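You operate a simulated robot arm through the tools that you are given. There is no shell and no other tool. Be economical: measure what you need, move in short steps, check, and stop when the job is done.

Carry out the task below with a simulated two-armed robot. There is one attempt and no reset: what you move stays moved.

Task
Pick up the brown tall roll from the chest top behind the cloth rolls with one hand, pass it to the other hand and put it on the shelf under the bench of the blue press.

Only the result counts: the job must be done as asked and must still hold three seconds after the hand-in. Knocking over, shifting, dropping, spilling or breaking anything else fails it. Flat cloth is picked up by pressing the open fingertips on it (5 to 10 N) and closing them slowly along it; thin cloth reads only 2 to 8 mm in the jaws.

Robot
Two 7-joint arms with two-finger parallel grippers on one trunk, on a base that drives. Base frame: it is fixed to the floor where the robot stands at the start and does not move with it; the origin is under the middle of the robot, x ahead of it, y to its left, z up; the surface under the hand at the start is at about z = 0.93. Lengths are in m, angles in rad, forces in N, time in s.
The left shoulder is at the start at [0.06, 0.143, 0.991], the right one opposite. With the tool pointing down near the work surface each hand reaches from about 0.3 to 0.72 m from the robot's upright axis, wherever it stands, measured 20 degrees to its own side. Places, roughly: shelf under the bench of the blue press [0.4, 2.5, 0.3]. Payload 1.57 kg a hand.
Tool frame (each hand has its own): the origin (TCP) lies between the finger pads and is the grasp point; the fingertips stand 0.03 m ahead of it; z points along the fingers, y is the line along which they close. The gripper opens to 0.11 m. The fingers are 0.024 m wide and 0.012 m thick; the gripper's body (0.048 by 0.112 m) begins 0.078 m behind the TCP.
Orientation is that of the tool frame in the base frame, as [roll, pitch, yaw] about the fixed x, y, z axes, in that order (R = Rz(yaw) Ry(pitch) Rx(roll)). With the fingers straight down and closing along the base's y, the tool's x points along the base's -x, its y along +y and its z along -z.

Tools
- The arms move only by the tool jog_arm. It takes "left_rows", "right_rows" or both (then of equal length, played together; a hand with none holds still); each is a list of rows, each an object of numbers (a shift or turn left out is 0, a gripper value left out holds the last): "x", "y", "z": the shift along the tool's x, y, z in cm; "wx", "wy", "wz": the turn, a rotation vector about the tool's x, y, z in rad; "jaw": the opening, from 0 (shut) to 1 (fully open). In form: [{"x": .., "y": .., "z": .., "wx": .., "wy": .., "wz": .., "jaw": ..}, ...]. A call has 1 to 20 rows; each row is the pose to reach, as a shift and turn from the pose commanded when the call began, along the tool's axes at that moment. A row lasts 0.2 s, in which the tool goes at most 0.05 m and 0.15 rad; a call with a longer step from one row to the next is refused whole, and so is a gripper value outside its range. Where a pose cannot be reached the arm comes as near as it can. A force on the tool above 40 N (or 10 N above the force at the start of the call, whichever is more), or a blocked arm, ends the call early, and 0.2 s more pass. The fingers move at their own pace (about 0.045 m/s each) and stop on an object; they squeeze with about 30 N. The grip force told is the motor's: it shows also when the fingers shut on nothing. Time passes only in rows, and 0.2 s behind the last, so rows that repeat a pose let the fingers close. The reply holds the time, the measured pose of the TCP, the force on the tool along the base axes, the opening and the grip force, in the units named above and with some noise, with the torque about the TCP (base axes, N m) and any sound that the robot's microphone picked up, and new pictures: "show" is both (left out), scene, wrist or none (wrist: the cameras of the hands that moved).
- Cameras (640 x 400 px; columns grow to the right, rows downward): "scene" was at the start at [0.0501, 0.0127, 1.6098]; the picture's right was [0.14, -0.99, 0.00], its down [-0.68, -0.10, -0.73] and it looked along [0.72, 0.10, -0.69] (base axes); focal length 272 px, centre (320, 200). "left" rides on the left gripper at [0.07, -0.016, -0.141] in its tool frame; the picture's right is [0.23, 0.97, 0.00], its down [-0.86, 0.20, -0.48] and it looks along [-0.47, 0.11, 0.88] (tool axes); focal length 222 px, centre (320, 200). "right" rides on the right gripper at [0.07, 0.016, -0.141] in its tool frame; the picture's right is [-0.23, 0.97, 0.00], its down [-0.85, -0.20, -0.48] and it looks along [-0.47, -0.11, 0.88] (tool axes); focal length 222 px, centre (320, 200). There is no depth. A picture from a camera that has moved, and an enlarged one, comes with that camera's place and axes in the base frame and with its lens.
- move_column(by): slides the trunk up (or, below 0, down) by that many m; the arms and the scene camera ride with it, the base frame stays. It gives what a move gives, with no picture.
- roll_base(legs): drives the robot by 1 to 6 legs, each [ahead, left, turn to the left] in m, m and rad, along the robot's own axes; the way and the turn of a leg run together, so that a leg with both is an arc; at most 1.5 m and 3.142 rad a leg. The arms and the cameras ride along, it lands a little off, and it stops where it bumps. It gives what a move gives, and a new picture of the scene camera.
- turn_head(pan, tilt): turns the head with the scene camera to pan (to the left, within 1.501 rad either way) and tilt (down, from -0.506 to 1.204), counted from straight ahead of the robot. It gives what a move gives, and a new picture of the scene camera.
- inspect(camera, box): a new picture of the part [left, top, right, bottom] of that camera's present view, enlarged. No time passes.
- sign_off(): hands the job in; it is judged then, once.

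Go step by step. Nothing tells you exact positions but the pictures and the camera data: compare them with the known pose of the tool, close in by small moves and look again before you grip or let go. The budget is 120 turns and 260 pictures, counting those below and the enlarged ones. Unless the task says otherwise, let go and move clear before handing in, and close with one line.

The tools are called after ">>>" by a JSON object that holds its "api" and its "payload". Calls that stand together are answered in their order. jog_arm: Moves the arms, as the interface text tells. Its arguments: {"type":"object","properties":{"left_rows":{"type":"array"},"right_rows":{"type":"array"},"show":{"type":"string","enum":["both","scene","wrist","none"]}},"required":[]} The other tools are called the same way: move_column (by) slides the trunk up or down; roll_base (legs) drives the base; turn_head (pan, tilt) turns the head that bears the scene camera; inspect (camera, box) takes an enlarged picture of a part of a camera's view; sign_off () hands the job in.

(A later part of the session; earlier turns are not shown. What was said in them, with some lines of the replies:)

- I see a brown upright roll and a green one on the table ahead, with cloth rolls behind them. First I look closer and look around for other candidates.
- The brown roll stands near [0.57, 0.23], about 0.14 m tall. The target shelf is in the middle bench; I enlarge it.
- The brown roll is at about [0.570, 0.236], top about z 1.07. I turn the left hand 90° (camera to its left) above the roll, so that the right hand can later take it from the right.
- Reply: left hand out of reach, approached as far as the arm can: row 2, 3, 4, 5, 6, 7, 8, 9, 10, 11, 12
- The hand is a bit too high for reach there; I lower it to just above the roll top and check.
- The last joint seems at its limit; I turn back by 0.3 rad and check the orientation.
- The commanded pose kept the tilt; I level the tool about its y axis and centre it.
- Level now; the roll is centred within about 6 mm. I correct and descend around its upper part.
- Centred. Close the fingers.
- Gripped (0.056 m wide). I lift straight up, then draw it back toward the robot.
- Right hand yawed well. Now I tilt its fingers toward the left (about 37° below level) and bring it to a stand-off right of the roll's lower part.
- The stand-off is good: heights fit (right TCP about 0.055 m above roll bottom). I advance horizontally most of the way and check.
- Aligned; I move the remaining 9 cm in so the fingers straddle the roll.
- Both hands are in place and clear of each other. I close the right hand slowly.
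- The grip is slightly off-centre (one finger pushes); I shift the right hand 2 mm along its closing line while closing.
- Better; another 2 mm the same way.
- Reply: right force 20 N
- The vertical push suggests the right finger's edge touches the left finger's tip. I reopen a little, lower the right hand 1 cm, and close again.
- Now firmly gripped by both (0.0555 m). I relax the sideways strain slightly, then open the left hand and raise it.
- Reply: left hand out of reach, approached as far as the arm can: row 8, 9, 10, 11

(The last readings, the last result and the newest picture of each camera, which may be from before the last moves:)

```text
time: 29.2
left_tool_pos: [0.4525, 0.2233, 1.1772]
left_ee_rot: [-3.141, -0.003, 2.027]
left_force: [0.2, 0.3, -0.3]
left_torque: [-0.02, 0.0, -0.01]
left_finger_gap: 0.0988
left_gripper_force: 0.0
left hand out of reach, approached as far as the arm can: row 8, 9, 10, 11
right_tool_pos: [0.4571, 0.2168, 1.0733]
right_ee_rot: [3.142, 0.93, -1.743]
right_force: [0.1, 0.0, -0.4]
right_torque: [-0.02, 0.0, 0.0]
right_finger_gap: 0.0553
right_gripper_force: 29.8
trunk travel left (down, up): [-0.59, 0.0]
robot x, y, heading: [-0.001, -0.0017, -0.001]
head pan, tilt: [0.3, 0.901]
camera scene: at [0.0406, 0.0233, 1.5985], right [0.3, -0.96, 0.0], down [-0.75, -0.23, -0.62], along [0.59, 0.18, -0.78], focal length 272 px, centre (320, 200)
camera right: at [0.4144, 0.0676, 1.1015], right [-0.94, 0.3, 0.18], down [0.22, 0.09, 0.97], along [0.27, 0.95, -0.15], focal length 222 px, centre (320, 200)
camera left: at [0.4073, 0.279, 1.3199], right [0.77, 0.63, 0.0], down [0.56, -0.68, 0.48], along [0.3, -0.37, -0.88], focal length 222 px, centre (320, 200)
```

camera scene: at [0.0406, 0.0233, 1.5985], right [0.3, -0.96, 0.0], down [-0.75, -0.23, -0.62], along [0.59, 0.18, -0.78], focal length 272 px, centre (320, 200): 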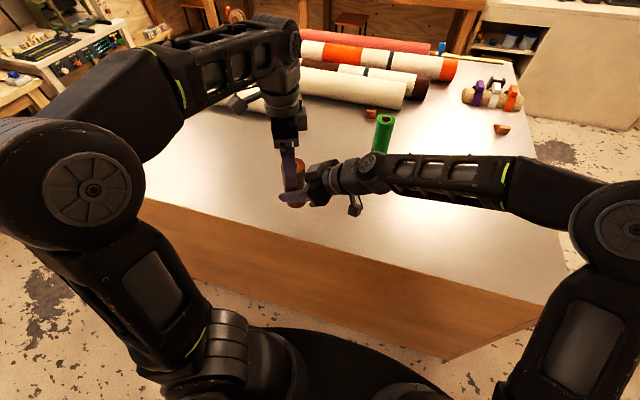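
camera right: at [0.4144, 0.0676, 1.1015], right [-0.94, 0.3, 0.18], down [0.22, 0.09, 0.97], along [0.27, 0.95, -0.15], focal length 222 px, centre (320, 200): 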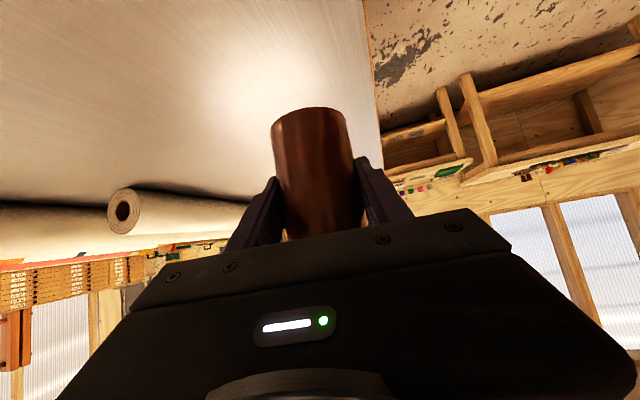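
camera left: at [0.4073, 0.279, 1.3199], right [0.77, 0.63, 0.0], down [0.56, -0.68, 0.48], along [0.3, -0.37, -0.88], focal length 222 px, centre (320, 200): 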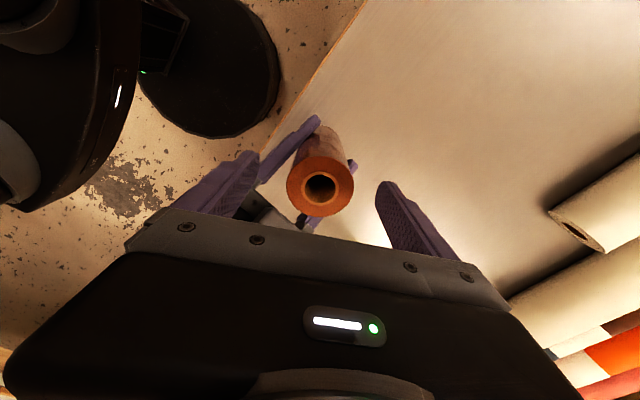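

The roll is in the right hand; the left cannot rise further, so I lower the right 5 cm and draw it away to the right.

>>> {"api": "jog_arm", "payload": {"right_rows": [{"x": 1.3, "z": 1}, {"x": 2.6, "z": 2}, {"x": 4, "z": 3}, {"x": 5.2, "z": 1.4}, {"x": 6.4, "z": -0.2}, {"x": 7.6, "z": -1.8}, {"x": 8.8, "z": -3.4}, {"x": 10, "z": -5}, {"x": 11.2, "z": -6.6}, {"x": 11.2, "z": -6.6}]}}

```text
time: 31.4
left_tool_pos: [0.4527, 0.2247, 1.1771]
left_ee_rot: [-3.138, -0.003, 2.03]
left_force: [-0.1, 0.0, 0.4]
left_torque: [0.02, 0.02, -0.02]
left_finger_gap: 0.0988
left_gripper_force: 0.1
right_tool_pos: [0.4365, 0.0993, 1.0227]
right_ee_rot: [3.14, 0.93, -1.742]
right_force: [0.3, 0.9, 0.4]
right_torque: [0.0, 0.02, 0.03]
right_finger_gap: 0.055
right_gripper_force: 30.2
trunk travel left (down, up): [-0.59, 0.0]
robot x, y, heading: [-0.0013, 0.0036, -0.003]
head pan, tilt: [0.3, 0.901]
camera scene: at [0.0409, 0.0235, 1.5985], right [0.3, -0.96, 0.0], down [-0.75, -0.23, -0.62], along [0.59, 0.18, -0.78], focal length 272 px, centre (320, 200)
camera right: at [0.3935, -0.0512, 1.0513], right [-0.94, 0.3, 0.18], down [0.22, 0.09, 0.97], along [0.27, 0.95, -0.15], focal length 222 px, centre (320, 200)
```

scene: 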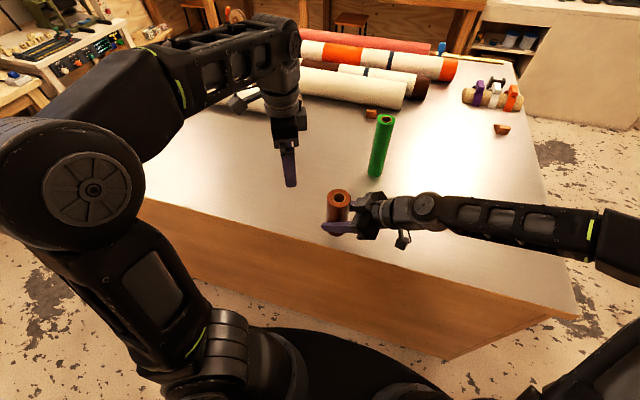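
right: 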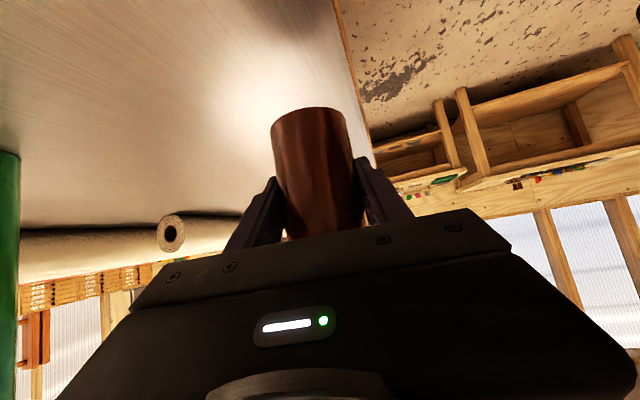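

The roll is in the right hand alone. I back the base off the table and look at the surroundings.

>>> {"api": "roll_base", "payload": {"legs": [[-0.4, 0, 0]]}}

>>> {"api": "turn_head", "payload": {"pan": 1.4, "tilt": 0.6}}

```text
time: 33.9
left_tool_pos: [0.0586, 0.2244, 1.1772]
left_ee_rot: [-3.14, -0.002, 2.026]
left_force: [-0.4, -1.0, 0.2]
left_torque: [0.0, -0.04, 0.02]
left_finger_gap: 0.099
left_gripper_force: 0.1
right_tool_pos: [0.0424, 0.098, 1.023]
right_ee_rot: [-3.141, 0.929, -1.739]
right_force: [-0.3, 0.5, 0.4]
right_torque: [0.02, -0.03, 0.01]
right_finger_gap: 0.0548
right_gripper_force: 29.8
trunk travel left (down, up): [-0.59, 0.0]
robot x, y, heading: [-0.3889, 0.0014, -0.003]
head pan, tilt: [0.3, 0.901]
camera scene: at [-0.3537, 0.0231, 1.5985], right [0.3, -0.96, 0.0], down [-0.75, -0.23, -0.62], along [0.59, 0.18, -0.78], focal length 272 px, centre (320, 200)
```

scene: 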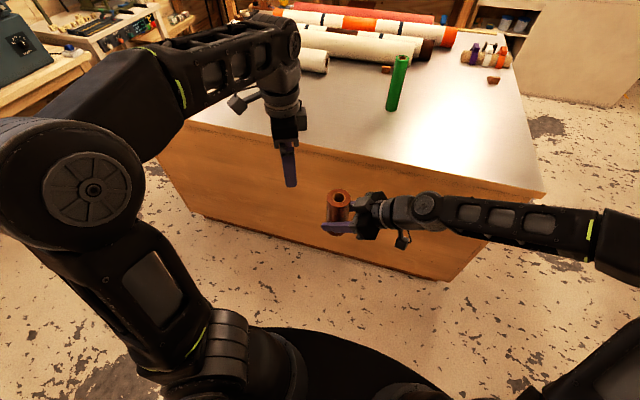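

```text
time: 35.2
left_tool_pos: [0.0601, 0.2234, 1.1763]
left_ee_rot: [-3.139, -0.002, 2.028]
left_force: [0.3, -0.4, -0.3]
left_torque: [0.01, 0.0, 0.04]
left_finger_gap: 0.0988
left_gripper_force: 0.1
right_tool_pos: [0.0425, 0.0994, 1.0223]
right_ee_rot: [3.141, 0.93, -1.741]
right_force: [0.4, 0.7, 0.6]
right_torque: [0.01, 0.01, 0.02]
right_finger_gap: 0.0554
right_gripper_force: 30.6
trunk travel left (down, up): [-0.59, 0.0]
robot x, y, heading: [-0.3962, 0.0016, 0.001]
head pan, tilt: [1.4, 0.6]
camera scene: at [-0.4096, 0.0878, 1.6233], right [0.99, -0.17, 0.0], down [-0.1, -0.56, -0.82], along [0.14, 0.81, -0.57], focal length 272 px, centre (320, 200)
```

scene: 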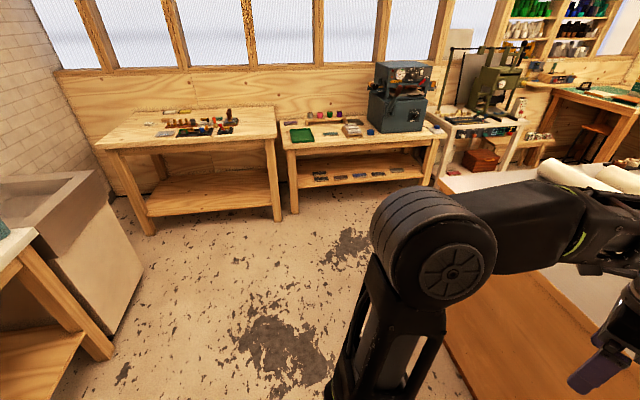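

The way is clear. I turn the right hand's yaw so that its fingers point straight ahead of the robot, roll kept upright.

>>> {"api": "jog_arm", "payload": {"right_rows": [{"x": 1.1, "y": -0.9, "z": -1.5, "wx": 0.112, "wz": 0.084}, {"x": 2.2, "y": -1.9, "z": -3, "wx": 0.225, "wz": 0.167}, {"x": 3.3, "y": -2.8, "z": -4.5, "wx": 0.337, "wz": 0.251}, {"x": 4.4, "y": -3.7, "z": -6, "wx": 0.449, "wz": 0.334}, {"x": 5.5, "y": -4.6, "z": -7.5, "wx": 0.561, "wz": 0.418}, {"x": 6.6, "y": -5.6, "z": -9, "wx": 0.674, "wz": 0.501}, {"x": 7.8, "y": -6.5, "z": -10.5, "wx": 0.786, "wz": 0.585}, {"x": 8.9, "y": -7.4, "z": -12, "wx": 0.898, "wz": 0.669}, {"x": 10, "y": -8.4, "z": -13.5, "wx": 1.011, "wz": 0.752}, {"x": 11.1, "y": -9.3, "z": -15, "wx": 1.123, "wz": 0.836}, {"x": 11.1, "y": -9.3, "z": -15, "wx": 1.123, "wz": 0.836}], "show": "wrist"}}

>>> {"api": "turn_head", "payload": {"pan": 0, "tilt": 0.75}}

```text
time: 37.6
left_tool_pos: [0.0585, 0.2251, 1.1775]
left_ee_rot: [-3.141, 0.0, 2.027]
left_force: [0.6, 0.2, -0.6]
left_torque: [0.02, -0.02, 0.02]
left_finger_gap: 0.0988
left_gripper_force: 0.1
right_tool_pos: [0.1036, -0.1019, 1.0237]
right_ee_rot: [-3.14, 0.93, 3.141]
right_force: [-0.6, 0.3, -0.7]
right_torque: [-0.03, 0.02, -0.01]
right_finger_gap: 0.0549
right_gripper_force: 30.3
trunk travel left (down, up): [-0.59, 0.0]
robot x, y, heading: [-0.3953, -0.0005, -0.0]
head pan, tilt: [1.4, 0.6]
camera right: at [-0.052, -0.0855, 1.0515], right [0.14, 0.97, 0.18], down [0.13, -0.2, 0.97], along [0.98, -0.11, -0.15], focal length 222 px, centre (320, 200)
```

right: 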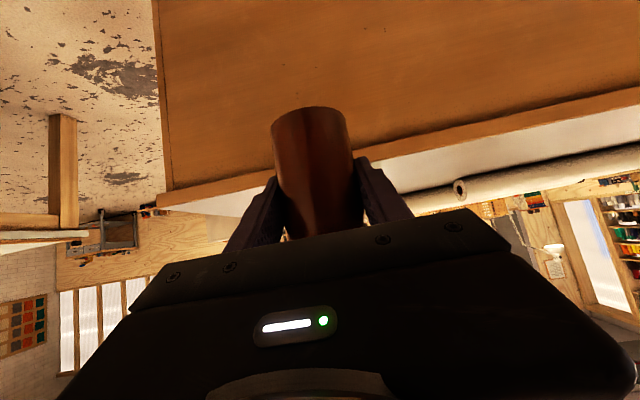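

```text
time: 39.2
left_tool_pos: [0.0588, 0.2242, 1.1771]
left_ee_rot: [-3.139, -0.003, 2.029]
left_force: [-0.3, 0.6, -0.2]
left_torque: [0.01, 0.01, 0.04]
left_finger_gap: 0.099
left_gripper_force: 0.0
right_tool_pos: [0.1048, -0.1012, 1.0241]
right_ee_rot: [-3.14, 0.931, -3.141]
right_force: [-0.6, 0.3, -0.8]
right_torque: [0.05, 0.02, 0.0]
right_finger_gap: 0.0548
right_gripper_force: 29.7
trunk travel left (down, up): [-0.59, 0.0]
robot x, y, heading: [-0.3924, 0.0035, -0.004]
head pan, tilt: [0.0, 0.75]
camera scene: at [-0.3418, 0.0007, 1.6104], right [0.0, -1.0, 0.0], down [-0.68, 0.0, -0.73], along [0.73, 0.0, -0.68], focal length 272 px, centre (320, 200)
```

scene: 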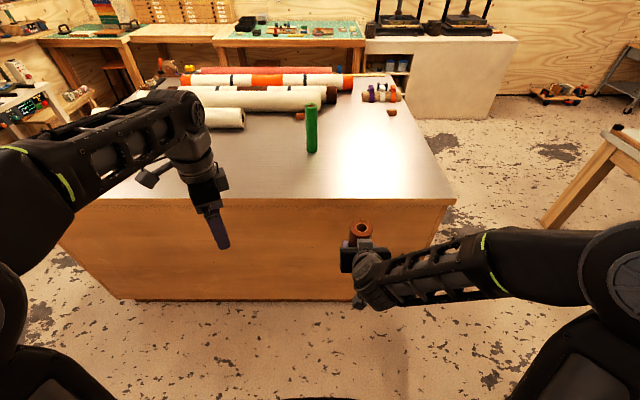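

Now I tuck the left hand back to its side, then turn to the bench and drive near it.

>>> {"api": "jog_arm", "payload": {"left_rows": [{"x": 2.3, "y": -1.2, "z": 1, "wz": -0.12}, {"x": 4.6, "y": -2.5, "z": 2, "wz": -0.24}, {"x": 6.9, "y": -3.7, "z": 3, "wz": -0.36}, {"x": 9.2, "y": -5, "z": 4, "wz": -0.48}, {"x": 11.4, "y": -6.2, "z": 5, "wz": -0.6}, {"x": 13.7, "y": -7.4, "z": 5, "wz": -0.72}, {"x": 16, "y": -8.7, "z": 5, "wz": -0.84}, {"x": 18.3, "y": -9.9, "z": 5, "wz": -0.96}, {"x": 18.3, "y": -9.9, "z": 5, "wz": -1.0}], "show": "none"}}

>>> {"api": "roll_base", "payload": {"legs": [[0, 0, 1.57], [1.45, 0, 0]]}}

```text
time: 41.2
left_tool_pos: [-0.1117, 0.3441, 1.1269]
left_ee_rot: [3.139, -0.003, 3.031]
left_force: [0.2, -0.3, 0.3]
left_torque: [0.01, 0.02, -0.01]
left_finger_gap: 0.0991
left_gripper_force: 0.1
right_tool_pos: [0.1039, -0.1028, 1.0229]
right_ee_rot: [-3.14, 0.929, 3.14]
right_force: [0.1, 0.2, 0.6]
right_torque: [-0.01, 0.02, -0.02]
right_finger_gap: 0.0553
right_gripper_force: 29.7
trunk travel left (down, up): [-0.59, 0.0]
robot x, y, heading: [-0.3926, -0.0006, -0.002]
head pan, tilt: [0.0, 0.75]
```

```text
time: 52.2
left_tool_pos: [-0.7008, 1.7454, 1.1275]
left_ee_rot: [3.141, -0.003, -1.713]
left_force: [0.1, 0.2, -0.4]
left_torque: [-0.03, 0.02, 0.01]
left_finger_gap: 0.0992
left_gripper_force: 0.0
right_tool_pos: [-0.249, 1.9468, 1.0239]
right_ee_rot: [-3.139, 0.93, -1.597]
right_force: [0.6, 1.0, 1.4]
right_torque: [0.05, -0.03, 0.0]
right_finger_gap: 0.0546
right_gripper_force: 30.6
trunk travel left (down, up): [-0.59, 0.0]
robot x, y, heading: [-0.3609, 1.4507, 1.546]
head pan, tilt: [0.0, 0.75]
camera scene: at [-0.3649, 1.5081, 1.6104], right [1.0, -0.03, 0.0], down [-0.02, -0.68, -0.73], along [0.02, 0.73, -0.68], focal length 272 px, centre (320, 200)
```

scene: 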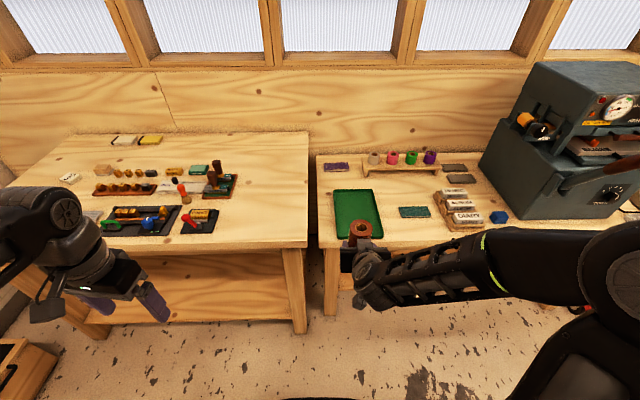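

I strafe right in front of the bench's left half, tuck the left hand further back, and lower the trunk.

>>> {"api": "jog_arm", "payload": {"left_rows": [{"x": 3, "y": 1.5}, {"x": 6, "y": 3}, {"x": 9, "y": 5}, {"x": 12, "y": 7}, {"x": 14, "y": 9}, {"x": 14, "y": 9}], "show": "none"}}

>>> {"api": "roll_base", "payload": {"legs": [[0.05, -0.42, 0.025]]}}

>>> {"api": "move_column", "payload": {"by": -0.56}}

>>> {"api": "turn_head", "payload": {"pan": -0.1, "tilt": 0.6}}

```text
time: 53.6
left_tool_pos: [-0.8101, 1.62, 1.1276]
left_ee_rot: [3.14, -0.003, -1.712]
left_force: [-0.3, -0.2, -0.7]
left_torque: [-0.01, -0.02, 0.03]
left_finger_gap: 0.0992
left_gripper_force: 0.0
right_tool_pos: [-0.2479, 1.9474, 1.0244]
right_ee_rot: [-3.141, 0.931, -1.598]
right_force: [0.3, -0.6, 0.2]
right_torque: [0.02, 0.0, 0.01]
right_finger_gap: 0.0546
right_gripper_force: 30.1
trunk travel left (down, up): [-0.59, 0.0]
robot x, y, heading: [-0.3635, 1.4523, 1.544]
head pan, tilt: [0.0, 0.75]
```

```text
time: 56.2
left_tool_pos: [-0.3882, 1.6531, 1.1288]
left_ee_rot: [3.14, -0.003, -1.693]
left_force: [0.4, 0.5, -0.3]
left_torque: [0.01, 0.04, 0.01]
left_finger_gap: 0.099
left_gripper_force: 0.0
right_tool_pos: [0.1641, 1.9939, 1.0234]
right_ee_rot: [3.141, 0.929, -1.578]
right_force: [0.4, 0.3, -0.4]
right_torque: [0.01, 0.0, 0.0]
right_finger_gap: 0.0551
right_gripper_force: 30.0
trunk travel left (down, up): [-0.59, 0.0]
robot x, y, heading: [0.0599, 1.4949, 1.564]
head pan, tilt: [0.0, 0.75]
camera scene: at [0.0584, 1.5513, 1.6104], right [1.0, -0.01, 0.0], down [0.0, -0.68, -0.73], along [0.0, 0.73, -0.68], focal length 272 px, centre (320, 200)
```

scene: 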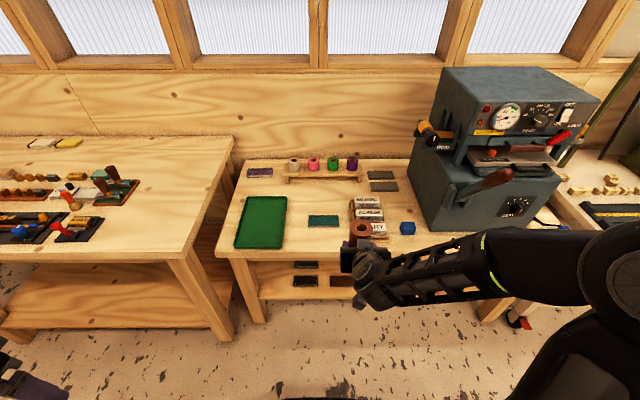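

```text
refused: -0.56 is not a number from -0.4 to 0.4
```

```text
time: 56.9
left_tool_pos: [-0.3891, 1.6544, 1.1278]
left_ee_rot: [3.141, -0.004, -1.69]
left_force: [0.1, 0.7, 0.3]
left_torque: [0.0, 0.01, 0.0]
left_finger_gap: 0.099
left_gripper_force: 0.1
right_tool_pos: [0.1639, 1.993, 1.0232]
right_ee_rot: [-3.138, 0.931, -1.576]
right_force: [0.3, -0.6, 0.2]
right_torque: [-0.01, -0.01, -0.01]
right_finger_gap: 0.0548
right_gripper_force: 30.5
trunk travel left (down, up): [-0.59, 0.0]
robot x, y, heading: [0.0539, 1.4981, 1.566]
head pan, tilt: [-0.099, 0.6]
camera scene: at [0.0659, 1.5562, 1.6232], right [0.99, -0.11, 0.0], down [-0.06, -0.56, -0.82], along [0.09, 0.82, -0.57], focal length 272 px, centre (320, 200)
```

scene: 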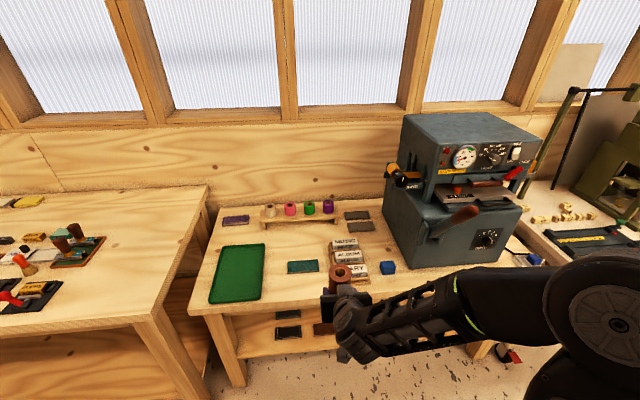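

Lowering the trunk in two steps, then looking under the bench.

>>> {"api": "move_column", "payload": {"by": -0.4}}

>>> {"api": "move_column", "payload": {"by": -0.16}}

>>> {"api": "turn_head", "payload": {"pan": -0.05, "tilt": 0.65}}

>>> {"api": "inspect", "payload": {"camera": "right", "box": [0, 0, 640, 400]}}

```text
time: 60.7
left_tool_pos: [-0.3902, 1.6535, 0.7276]
left_ee_rot: [3.141, -0.004, -1.692]
left_force: [-0.3, 0.1, 0.3]
left_torque: [-0.01, 0.0, -0.03]
left_finger_gap: 0.0992
left_gripper_force: 0.2
right_tool_pos: [0.1649, 1.9929, 0.6234]
right_ee_rot: [-3.14, 0.93, -1.577]
right_force: [-0.1, -0.7, -0.6]
right_torque: [0.01, 0.01, -0.02]
right_finger_gap: 0.0549
right_gripper_force: 30.0
trunk travel left (down, up): [-0.19, 0.4]
robot x, y, heading: [0.0613, 1.4975, 1.562]
head pan, tilt: [-0.099, 0.6]
```

```text
time: 62.5
left_tool_pos: [-0.3898, 1.6537, 0.5691]
left_ee_rot: [3.14, -0.004, -1.69]
left_force: [-0.3, 0.4, 0.7]
left_torque: [0.0, -0.01, -0.02]
left_finger_gap: 0.0992
left_gripper_force: 0.0
right_tool_pos: [0.1627, 1.9926, 0.4634]
right_ee_rot: [-3.139, 0.931, -1.575]
right_force: [-0.2, -0.4, 0.5]
right_torque: [0.02, 0.01, -0.03]
right_finger_gap: 0.0546
right_gripper_force: 29.9
trunk travel left (down, up): [-0.03, 0.56]
robot x, y, heading: [0.0601, 1.4923, 1.568]
head pan, tilt: [-0.099, 0.6]
```

```text
time: 63.2
left_tool_pos: [-0.3892, 1.6526, 0.5687]
left_ee_rot: [-3.141, -0.002, -1.692]
left_force: [0.6, 0.1, 0.1]
left_torque: [0.01, -0.01, 0.04]
left_finger_gap: 0.0988
left_gripper_force: 0.1
right_tool_pos: [0.1631, 1.9931, 0.4639]
right_ee_rot: [-3.14, 0.93, -1.575]
right_force: [0.4, -0.1, 0.5]
right_torque: [0.02, 0.0, -0.01]
right_finger_gap: 0.0547
right_gripper_force: 30.3
trunk travel left (down, up): [-0.03, 0.56]
robot x, y, heading: [0.0606, 1.4975, 1.562]
head pan, tilt: [-0.051, 0.649]
camera scene: at [0.0618, 1.5549, 1.059], right [1.0, -0.06, 0.0], down [-0.03, -0.6, -0.8], along [0.05, 0.8, -0.6], focal length 272 px, centre (320, 200)
```

scene: 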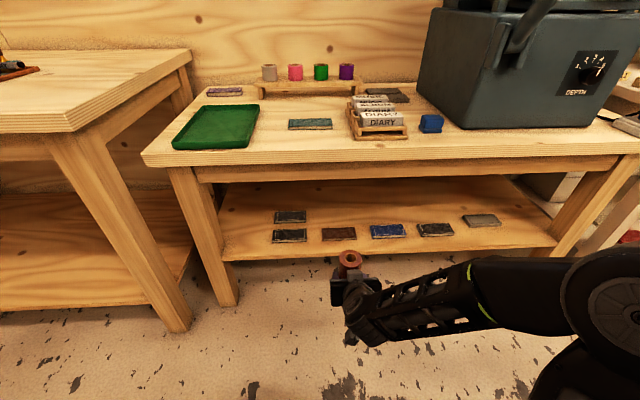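

```text
1.00 times, centred on (320, 200) of right (not enlarged: the box is as wide or as high as the picture)
camera zoom: at [0.1456, 1.8387, 0.4915], right [-0.97, 0.14, 0.18], down [0.2, 0.13, 0.97], along [0.12, 0.98, -0.15], focal length 222 px, centre (320, 200)
```

zoom: 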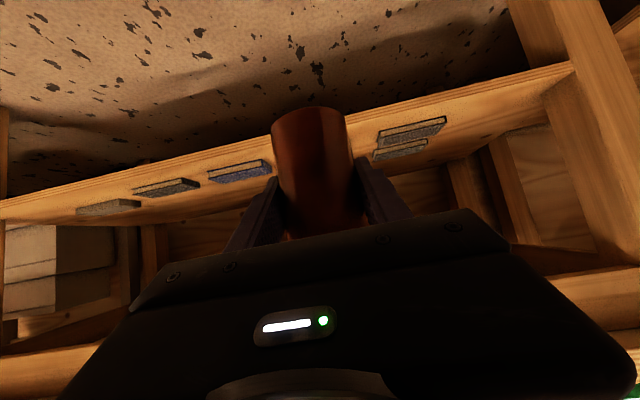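

Shelf top ≈ z 0.316, front edge y ≈ 2.22, plates occupy y 2.28–2.36 there. I lower the hand to z≈0.41 and drive in under the bench.

>>> {"api": "jog_arm", "payload": {"right_rows": [{"x": 1.5, "y": -0.5, "z": 1.1}, {"x": 3, "y": -1, "z": 2.2}, {"x": 4.3, "y": -1.5, "z": 3.2}, {"x": 4.3, "y": -1.5, "z": 3.2}], "show": "none"}}

>>> {"api": "roll_base", "payload": {"legs": [[0.2, 0, 0]]}}

>>> {"api": "inspect", "payload": {"camera": "right", "box": [0, 0, 640, 400]}}

```text
time: 64.2
left_tool_pos: [-0.3892, 1.6532, 0.5682]
left_ee_rot: [-3.141, -0.005, -1.69]
left_force: [-0.7, 0.1, 0.2]
left_torque: [0.0, -0.01, 0.04]
left_finger_gap: 0.0991
left_gripper_force: 0.0
right_tool_pos: [0.1797, 1.9931, 0.4092]
right_ee_rot: [-3.139, 0.93, -1.577]
right_force: [-0.5, 0.5, 0.5]
right_torque: [-0.01, -0.01, 0.03]
right_finger_gap: 0.0549
right_gripper_force: 29.3
trunk travel left (down, up): [-0.03, 0.56]
robot x, y, heading: [0.0585, 1.494, 1.566]
head pan, tilt: [-0.051, 0.649]
```

```text
time: 65.8
left_tool_pos: [-0.3877, 1.8542, 0.5681]
left_ee_rot: [3.141, -0.004, -1.691]
left_force: [0.2, 0.2, 0.2]
left_torque: [0.05, -0.02, 0.0]
left_finger_gap: 0.0988
left_gripper_force: 0.0
right_tool_pos: [0.1821, 2.1938, 0.41]
right_ee_rot: [-3.139, 0.93, -1.577]
right_force: [0.2, 0.7, -0.6]
right_torque: [-0.01, 0.0, 0.02]
right_finger_gap: 0.0548
right_gripper_force: 30.1
trunk travel left (down, up): [-0.03, 0.56]
robot x, y, heading: [0.063, 1.7014, 1.564]
head pan, tilt: [-0.051, 0.649]
camera scene: at [0.0632, 1.755, 1.059], right [1.0, -0.06, 0.0], down [-0.04, -0.6, -0.8], along [0.05, 0.8, -0.6], focal length 272 px, centre (320, 200)
```

scene: 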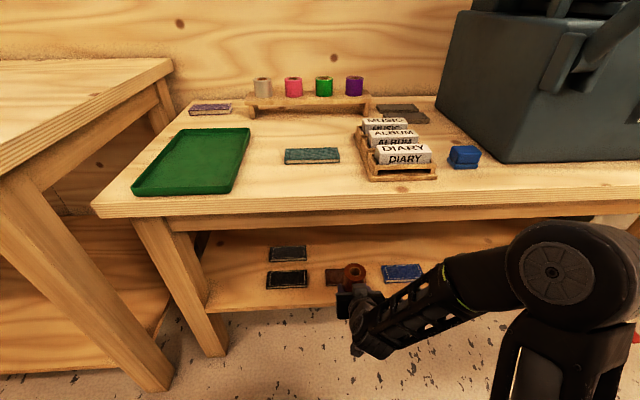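

```text
1.00 times, centred on (320, 200) of right (not enlarged: the box is as wide or as high as the picture)
camera zoom: at [0.1628, 2.0386, 0.4376], right [-0.97, 0.14, 0.18], down [0.2, 0.13, 0.97], along [0.12, 0.98, -0.15], focal length 222 px, centre (320, 200)
```

zoom: 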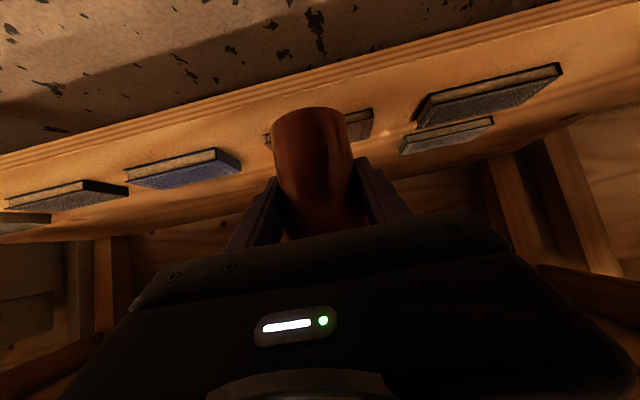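

The elbow stands fairly high, so I first extend the arm 10 cm and see where the elbow goes.

>>> {"api": "jog_arm", "payload": {"right_rows": [{"x": -1.2, "z": 1.6}, {"x": -2.4, "z": 3.2}, {"x": -3.6, "z": 4.8}, {"x": -4.8, "z": 6.4}, {"x": -6, "z": 8}, {"x": -6, "z": 8}]}}

>>> {"api": "turn_head", "payload": {"pan": -0.6, "tilt": 0.7}}

```text
time: 67.2
left_tool_pos: [-0.3875, 1.8544, 0.5682]
left_ee_rot: [3.14, -0.003, -1.693]
left_force: [-0.3, 0.3, 1.1]
left_torque: [0.01, -0.04, 0.03]
left_finger_gap: 0.0991
left_gripper_force: 0.1
right_tool_pos: [0.1811, 2.2919, 0.4085]
right_ee_rot: [-3.141, 0.931, -1.578]
right_force: [0.3, -0.2, 0.6]
right_torque: [0.0, 0.03, -0.01]
right_finger_gap: 0.0546
right_gripper_force: 30.0
trunk travel left (down, up): [-0.03, 0.56]
robot x, y, heading: [0.0604, 1.6987, 1.568]
head pan, tilt: [-0.051, 0.649]
camera scene: at [0.0632, 1.7551, 1.059], right [1.0, -0.06, 0.0], down [-0.04, -0.6, -0.8], along [0.05, 0.8, -0.6], focal length 272 px, centre (320, 200)
camera right: at [0.1632, 2.138, 0.4373], right [-0.97, 0.14, 0.18], down [0.2, 0.13, 0.97], along [0.12, 0.98, -0.15], focal length 222 px, centre (320, 200)
```

scene: 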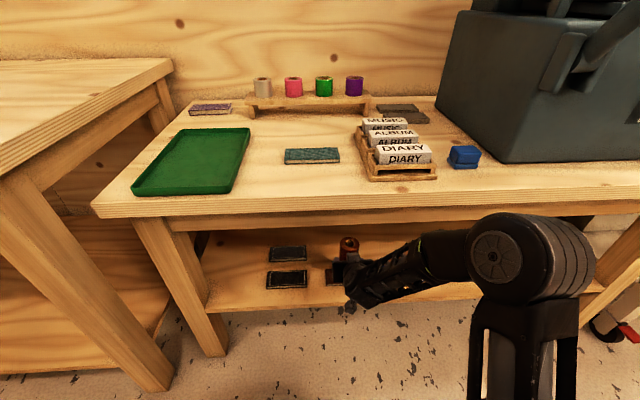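
right: 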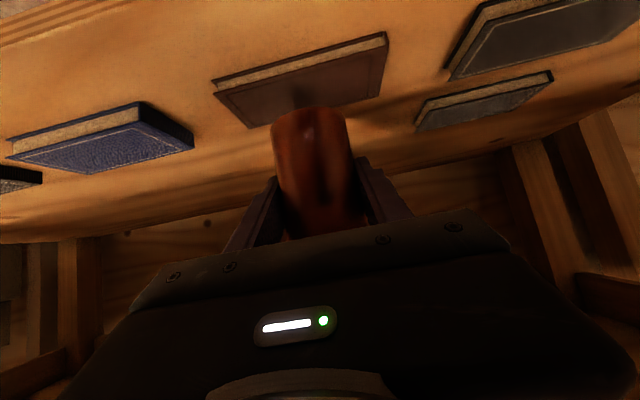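

```text
time: 68.1
left_tool_pos: [-0.3886, 1.8545, 0.5688]
left_ee_rot: [3.139, -0.003, -1.69]
left_force: [-0.1, 0.2, -0.8]
left_torque: [0.02, -0.02, -0.01]
left_finger_gap: 0.0992
left_gripper_force: 0.0
right_tool_pos: [0.1825, 2.2928, 0.4082]
right_ee_rot: [-3.141, 0.931, -1.578]
right_force: [0.0, -0.3, -0.1]
right_torque: [0.0, 0.02, 0.02]
right_finger_gap: 0.0548
right_gripper_force: 29.7
trunk travel left (down, up): [-0.03, 0.56]
robot x, y, heading: [0.0599, 1.6981, 1.559]
head pan, tilt: [-0.6, 0.7]
camera scene: at [0.1066, 1.7382, 1.0546], right [0.82, -0.57, 0.0], down [-0.37, -0.53, -0.76], along [0.44, 0.63, -0.64], focal length 272 px, centre (320, 200)
```

scene: 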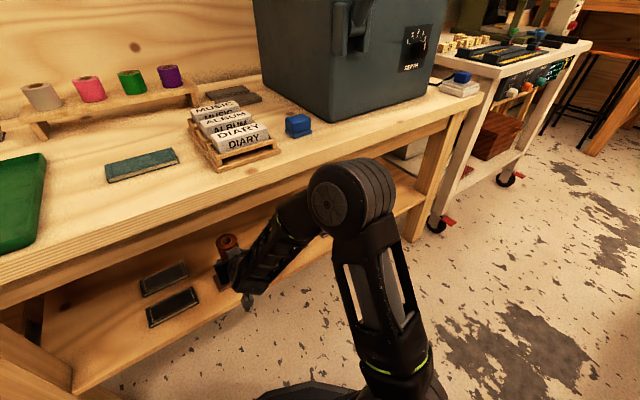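

The elbow stays high, so reaching behind the plates would press the forearm against the bench edge. The front-left corner of the shelf (x −0.24…−0.07) is free; I back out, strafe left there.

>>> {"api": "roll_base", "payload": {"legs": [[-0.2, 0, 0], [0, 0.337, 0]]}}

>>> {"api": "turn_head", "payload": {"pan": 0.0, "tilt": 0.7}}

>>> {"api": "inspect", "payload": {"camera": "right", "box": [0, 0, 640, 400]}}

```text
time: 71.6
left_tool_pos: [-0.7263, 1.6534, 0.5686]
left_ee_rot: [-3.141, -0.003, -1.689]
left_force: [0.4, -1.0, 0.0]
left_torque: [0.04, 0.0, 0.01]
left_finger_gap: 0.0992
left_gripper_force: 0.0
right_tool_pos: [-0.1584, 2.0919, 0.4089]
right_ee_rot: [-3.139, 0.931, -1.575]
right_force: [-0.5, 1.1, -0.2]
right_torque: [0.0, 0.0, -0.01]
right_finger_gap: 0.0549
right_gripper_force: 29.9
trunk travel left (down, up): [-0.03, 0.56]
robot x, y, heading: [-0.2766, 1.4989, 1.565]
head pan, tilt: [-0.6, 0.7]
camera scene: at [-0.2316, 1.5378, 1.0546], right [0.82, -0.57, 0.0], down [-0.37, -0.53, -0.76], along [0.44, 0.63, -0.64], focal length 272 px, centre (320, 200)
```

scene: 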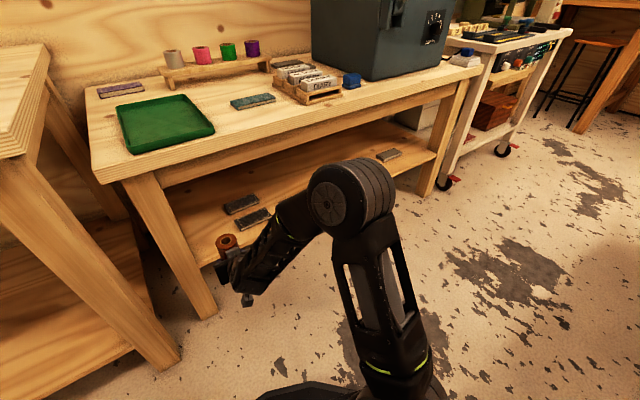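

```text
time: 72.6
left_tool_pos: [-0.7277, 1.6538, 0.5681]
left_ee_rot: [3.141, -0.003, -1.69]
left_force: [-0.2, 1.2, 0.2]
left_torque: [-0.02, 0.01, 0.01]
left_finger_gap: 0.0987
left_gripper_force: 0.0
right_tool_pos: [-0.1582, 2.0919, 0.4084]
right_ee_rot: [-3.141, 0.929, -1.576]
right_force: [-0.4, -0.1, 0.2]
right_torque: [0.02, -0.01, 0.03]
right_finger_gap: 0.055
right_gripper_force: 29.7
trunk travel left (down, up): [-0.03, 0.56]
robot x, y, heading: [-0.2773, 1.5014, 1.563]
head pan, tilt: [0.0, 0.7]
camera scene: at [-0.2795, 1.5529, 1.0546], right [1.0, -0.01, 0.0], down [0.0, -0.64, -0.76], along [0.01, 0.76, -0.64], focal length 272 px, centre (320, 200)
```

scene: 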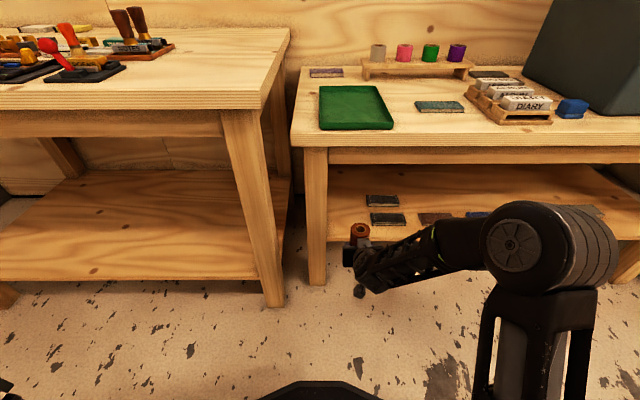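

```text
1.00 times, centred on (320, 200) of right (not enlarged: the box is as wide or as high as the picture)
camera zoom: at [-0.1757, 1.9374, 0.4373], right [-0.97, 0.14, 0.18], down [0.2, 0.13, 0.97], along [0.12, 0.98, -0.15], focal length 222 px, centre (320, 200)
```

zoom: 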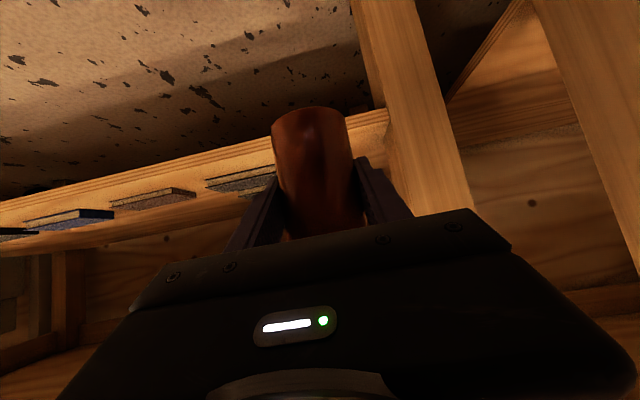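

Lane is centred (leg to x −0.243, plate from −0.07). Driving ahead 0.2 m.

>>> {"api": "roll_base", "payload": {"legs": [[0.2, 0, 0]]}}

>>> {"api": "inspect", "payload": {"camera": "right", "box": [0, 0, 640, 400]}}

```text
time: 74.2
left_tool_pos: [-0.7255, 1.8532, 0.5686]
left_ee_rot: [-3.141, -0.003, -1.69]
left_force: [-0.1, -0.6, -0.1]
left_torque: [-0.03, 0.03, 0.0]
left_finger_gap: 0.0988
left_gripper_force: 0.0
right_tool_pos: [-0.1573, 2.2939, 0.4096]
right_ee_rot: [-3.14, 0.93, -1.575]
right_force: [-0.5, -0.3, 0.2]
right_torque: [-0.02, -0.02, 0.01]
right_finger_gap: 0.0547
right_gripper_force: 29.7
trunk travel left (down, up): [-0.03, 0.56]
robot x, y, heading: [-0.2785, 1.6965, 1.568]
head pan, tilt: [0.0, 0.7]
camera scene: at [-0.2785, 1.7542, 1.0546], right [1.0, -0.01, 0.0], down [0.0, -0.64, -0.76], along [0.0, 0.76, -0.64], focal length 272 px, centre (320, 200)
```

scene: 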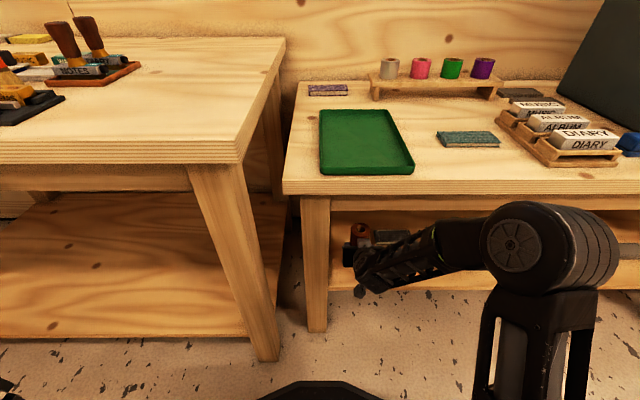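

```text
1.00 times, centred on (320, 200) of right (not enlarged: the box is as wide or as high as the picture)
camera zoom: at [-0.1749, 2.1388, 0.4373], right [-0.97, 0.14, 0.18], down [0.2, 0.13, 0.97], along [0.11, 0.98, -0.15], focal length 222 px, centre (320, 200)
```

zoom: 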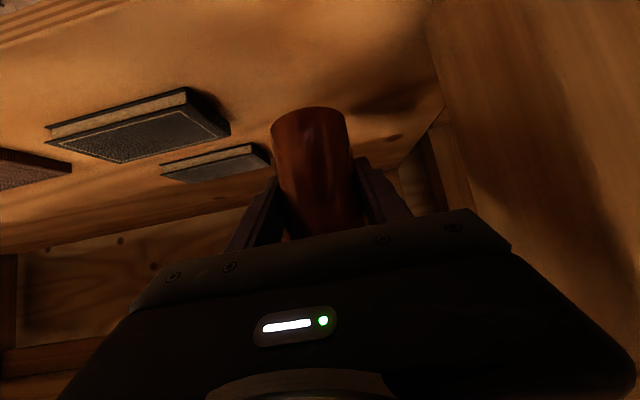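

The roll is over the free corner, 5 cm above the shelf. I go 2 cm further in and lower gently until contact.

>>> {"api": "jog_arm", "payload": {"right_rows": [{"x": -0.6, "z": 0.8}, {"x": -1.2, "z": 1.6}, {"x": -0.4, "z": 2.2}, {"x": 0.4, "z": 2.8}, {"x": 1.2, "z": 3.4}, {"x": 1.6, "z": 3.7}, {"x": 1.8, "z": 3.85}, {"x": 2.0, "z": 4.0}, {"x": 2.0, "z": 4.0}]}}

```text
time: 76.2
left_tool_pos: [-0.7257, 1.854, 0.5684]
left_ee_rot: [3.14, -0.004, -1.689]
left_force: [-0.2, -0.2, -1.1]
left_torque: [0.01, 0.0, -0.02]
left_finger_gap: 0.099
left_gripper_force: 0.1
right_tool_pos: [-0.1568, 2.3135, 0.3684]
right_ee_rot: [-3.139, 0.93, -1.576]
right_force: [0.3, 0.1, -0.5]
right_torque: [-0.03, 0.02, 0.0]
right_finger_gap: 0.0547
right_gripper_force: 29.7
trunk travel left (down, up): [-0.03, 0.56]
robot x, y, heading: [-0.2777, 1.6969, 1.562]
head pan, tilt: [0.0, 0.7]
camera scene: at [-0.2785, 1.7542, 1.0546], right [1.0, -0.01, 0.0], down [0.0, -0.64, -0.76], along [0.0, 0.76, -0.64], focal length 272 px, centre (320, 200)
camera right: at [-0.1748, 2.1591, 0.3973], right [-0.97, 0.14, 0.18], down [0.2, 0.13, 0.97], along [0.11, 0.98, -0.15], focal length 222 px, centre (320, 200)
```

scene: 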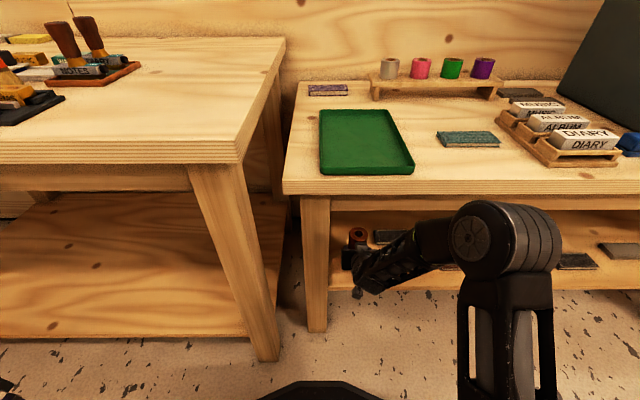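
right: 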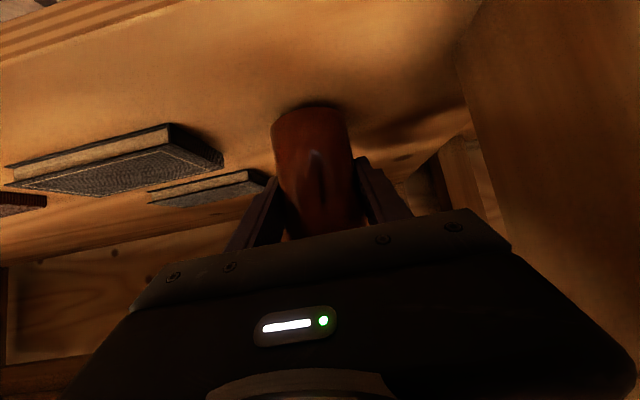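

No contact yet; I continue down in 2–3 mm steps.

>>> {"api": "jog_arm", "payload": {"right_rows": [{"x": 0.2, "z": 0.15}, {"x": 0.4, "z": 0.3}, {"x": 0.6, "z": 0.45}, {"x": 0.8, "z": 0.6}], "show": "wrist"}}

```text
time: 77.2
left_tool_pos: [-0.7262, 1.8526, 0.5681]
left_ee_rot: [-3.141, -0.003, -1.689]
left_force: [0.1, 0.1, -1.8]
left_torque: [0.01, -0.01, 0.0]
left_finger_gap: 0.0991
left_gripper_force: 0.1
right_tool_pos: [-0.157, 2.3152, 0.3623]
right_ee_rot: [-3.138, 0.938, -1.575]
right_force: [2.3, -4.3, 14.3]
right_torque: [-0.63, 0.02, 0.12]
right_finger_gap: 0.0545
right_gripper_force: 30.1
trunk travel left (down, up): [-0.03, 0.56]
robot x, y, heading: [-0.2779, 1.6999, 1.565]
head pan, tilt: [0.0, 0.7]
camera right: at [-0.1749, 2.1597, 0.3893], right [-0.97, 0.14, 0.18], down [0.2, 0.12, 0.97], along [0.11, 0.98, -0.14], focal length 222 px, centre (320, 200)
```

right: 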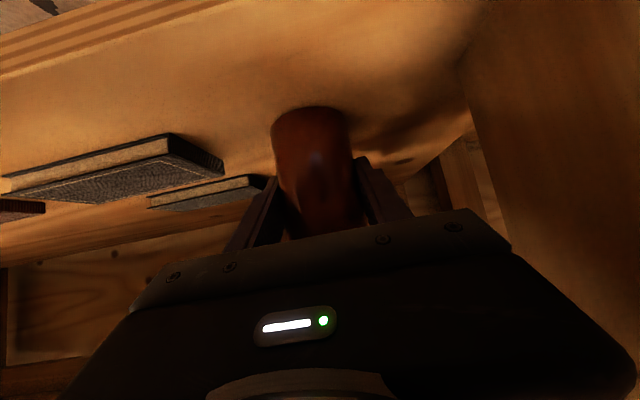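

Contact at 14 N. I ease up about 2 mm, then open slowly.

>>> {"api": "jog_arm", "payload": {"right_rows": [{"x": -0.15, "z": -0.12}, {"x": -0.22, "z": -0.17}, {"x": -0.22, "z": -0.17}], "show": "none"}}

```text
time: 78.0
left_tool_pos: [-0.7262, 1.854, 0.5681]
left_ee_rot: [-3.141, -0.004, -1.689]
left_force: [-0.5, 0.2, -0.2]
left_torque: [-0.01, 0.01, 0.03]
left_finger_gap: 0.099
left_gripper_force: 0.1
right_tool_pos: [-0.1579, 2.3132, 0.362]
right_ee_rot: [-3.141, 0.931, -1.574]
right_force: [0.2, 2.8, 4.6]
right_torque: [0.35, 0.05, -0.05]
right_finger_gap: 0.0545
right_gripper_force: 30.2
trunk travel left (down, up): [-0.03, 0.56]
robot x, y, heading: [-0.2753, 1.7005, 1.562]
head pan, tilt: [0.0, 0.7]
```

Light contact (≈5 N). Opening the fingers gently.

>>> {"api": "jog_arm", "payload": {"right_rows": [{"jaw": 0.5}, {"jaw": 0.55}, {"jaw": 0.6}, {"jaw": 0.65}, {"jaw": 0.7}, {"jaw": 0.75}, {"jaw": 0.75}]}}

```text
time: 79.6
left_tool_pos: [-0.7261, 1.8541, 0.5684]
left_ee_rot: [-3.141, -0.004, -1.689]
left_force: [-0.2, 1.3, -0.5]
left_torque: [0.01, 0.01, 0.01]
left_finger_gap: 0.099
left_gripper_force: 0.0
right_tool_pos: [-0.157, 2.3149, 0.3619]
right_ee_rot: [-3.139, 0.929, -1.573]
right_force: [0.3, -0.5, 0.8]
right_torque: [-0.04, 0.02, 0.0]
right_finger_gap: 0.0826
right_gripper_force: 0.0
trunk travel left (down, up): [-0.03, 0.56]
robot x, y, heading: [-0.2798, 1.7025, 1.566]
head pan, tilt: [0.0, 0.7]
camera scene: at [-0.2785, 1.754, 1.0547], right [1.0, -0.01, 0.0], down [0.0, -0.64, -0.76], along [0.0, 0.76, -0.64], focal length 272 px, centre (320, 200)
camera right: at [-0.175, 2.1588, 0.3901], right [-0.97, 0.14, 0.18], down [0.2, 0.13, 0.97], along [0.11, 0.98, -0.15], focal length 222 px, centre (320, 200)
```

scene: 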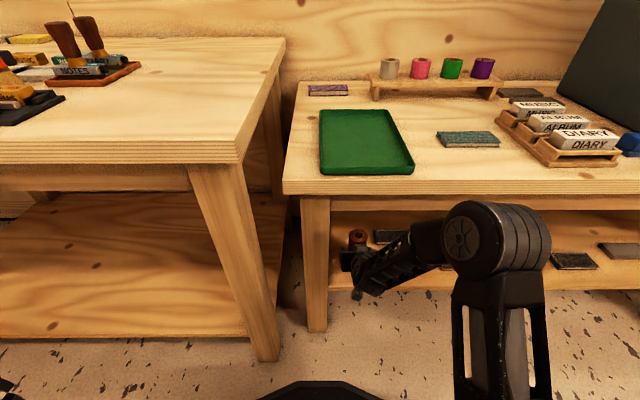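
right: 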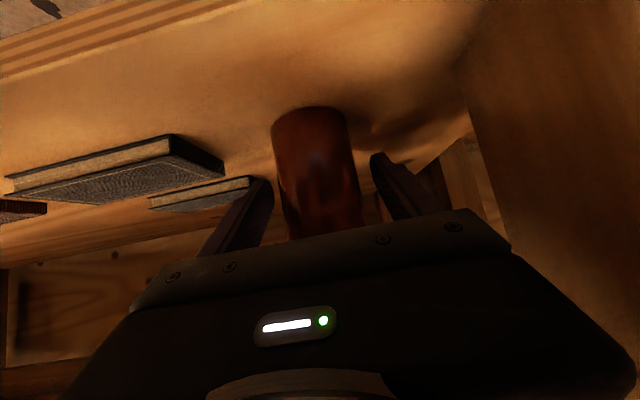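

The roll stands free. I withdraw the hand straight back horizontally.

>>> {"api": "jog_arm", "payload": {"right_rows": [{"x": 0.9, "z": -1.2}, {"x": 1.8, "z": -2.4}, {"x": 2.7, "z": -3.6}, {"x": 3.6, "z": -4.8}, {"x": 4.8, "z": -6.4}, {"x": 6, "z": -8}, {"x": 7.2, "z": -9.6}, {"x": 7.2, "z": -9.6}]}}

>>> {"api": "roll_base", "payload": {"legs": [[-0.2, 0, 0]]}}

>>> {"api": "inspect", "payload": {"camera": "scene", "box": [290, 140, 490, 265]}}

>>> {"api": "inspect", "payload": {"camera": "right", "box": [100, 0, 500, 250]}}

```text
time: 81.4
left_tool_pos: [-0.7248, 1.8532, 0.5682]
left_ee_rot: [3.141, -0.004, -1.69]
left_force: [0.2, 0.3, -0.1]
left_torque: [0.03, -0.04, -0.01]
left_finger_gap: 0.0989
left_gripper_force: 0.1
right_tool_pos: [-0.1584, 2.1935, 0.3623]
right_ee_rot: [-3.14, 0.929, -1.576]
right_force: [0.5, 0.0, 0.1]
right_torque: [0.0, 0.01, 0.0]
right_finger_gap: 0.0825
right_gripper_force: 0.1
trunk travel left (down, up): [-0.03, 0.56]
robot x, y, heading: [-0.2792, 1.6971, 1.565]
head pan, tilt: [0.0, 0.7]
camera scene: at [-0.2785, 1.754, 1.0547], right [1.0, -0.01, 0.0], down [0.0, -0.64, -0.76], along [0.0, 0.76, -0.64], focal length 272 px, centre (320, 200)
camera right: at [-0.176, 2.0383, 0.3901], right [-0.97, 0.14, 0.18], down [0.2, 0.13, 0.97], along [0.11, 0.98, -0.15], focal length 222 px, centre (320, 200)
```

scene: 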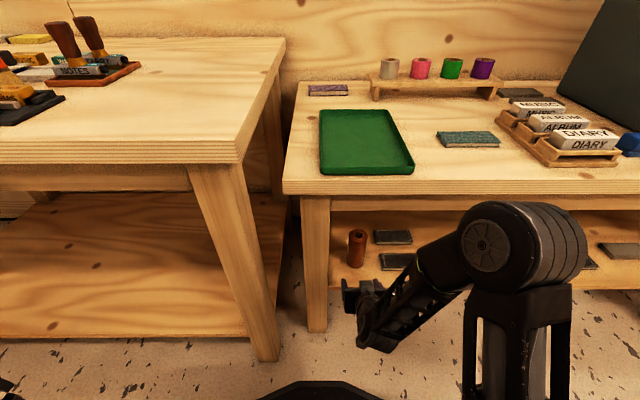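
right: 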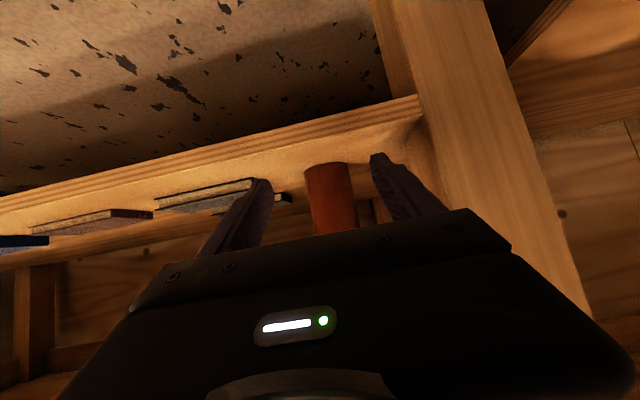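

```text
time: 83.0
left_tool_pos: [-0.726, 1.6562, 0.568]
left_ee_rot: [3.141, -0.004, -1.692]
left_force: [-0.5, 0.3, 1.5]
left_torque: [-0.02, -0.03, 0.03]
left_finger_gap: 0.099
left_gripper_force: 0.0
right_tool_pos: [-0.1584, 1.9948, 0.3626]
right_ee_rot: [-3.14, 0.93, -1.578]
right_force: [-0.3, 0.1, -0.8]
right_torque: [0.0, 0.04, 0.04]
right_finger_gap: 0.0825
right_gripper_force: 0.0
trunk travel left (down, up): [-0.03, 0.56]
robot x, y, heading: [-0.2795, 1.4994, 1.562]
head pan, tilt: [0.0, 0.7]
camera scene: at [-0.2796, 1.555, 1.0547], right [1.0, -0.01, 0.0], down [0.0, -0.64, -0.76], along [0.01, 0.76, -0.64], focal length 272 px, centre (320, 200)
```

scene: 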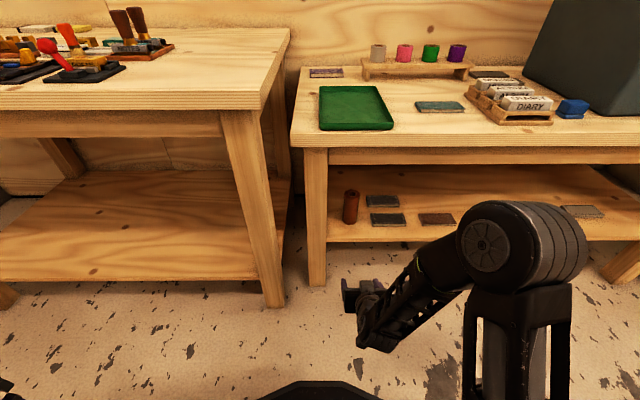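

```text
3.20 times, centred on (390, 202) of scene
camera zoom: at [-0.2796, 1.555, 1.0547], right [1.0, -0.01, 0.0], down [0.0, -0.64, -0.76], along [0.01, 0.76, -0.64], focal length 871 px, centre (96, 192)
```

zoom: 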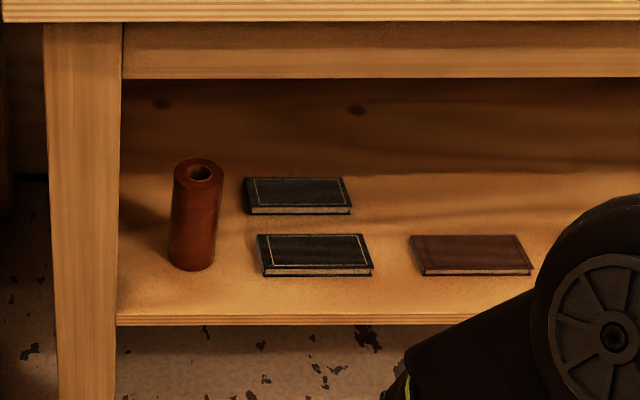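

```text
1.60 times, centred on (300, 125) of right
camera zoom: at [-0.1765, 1.8394, 0.3901], right [-0.97, 0.14, 0.18], down [0.2, 0.13, 0.97], along [0.12, 0.98, -0.15], focal length 355 px, centre (352, 320)
```

zoom: 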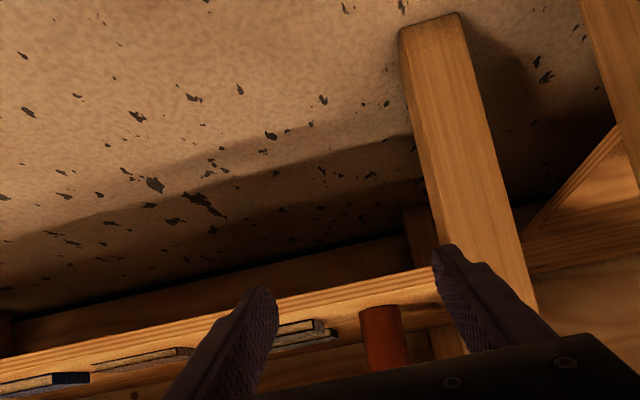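

The brown roll stands upright on the shelf, nothing else has moved, and both hands are clear, so I hand the job in.

>>> {"api": "sign_off", "payload": {}}

```text
The job is handed in.
```

The brown tall roll was picked up with the left hand, passed to the right, and now stands upright on the front-left of the shelf under the blue press's bench.
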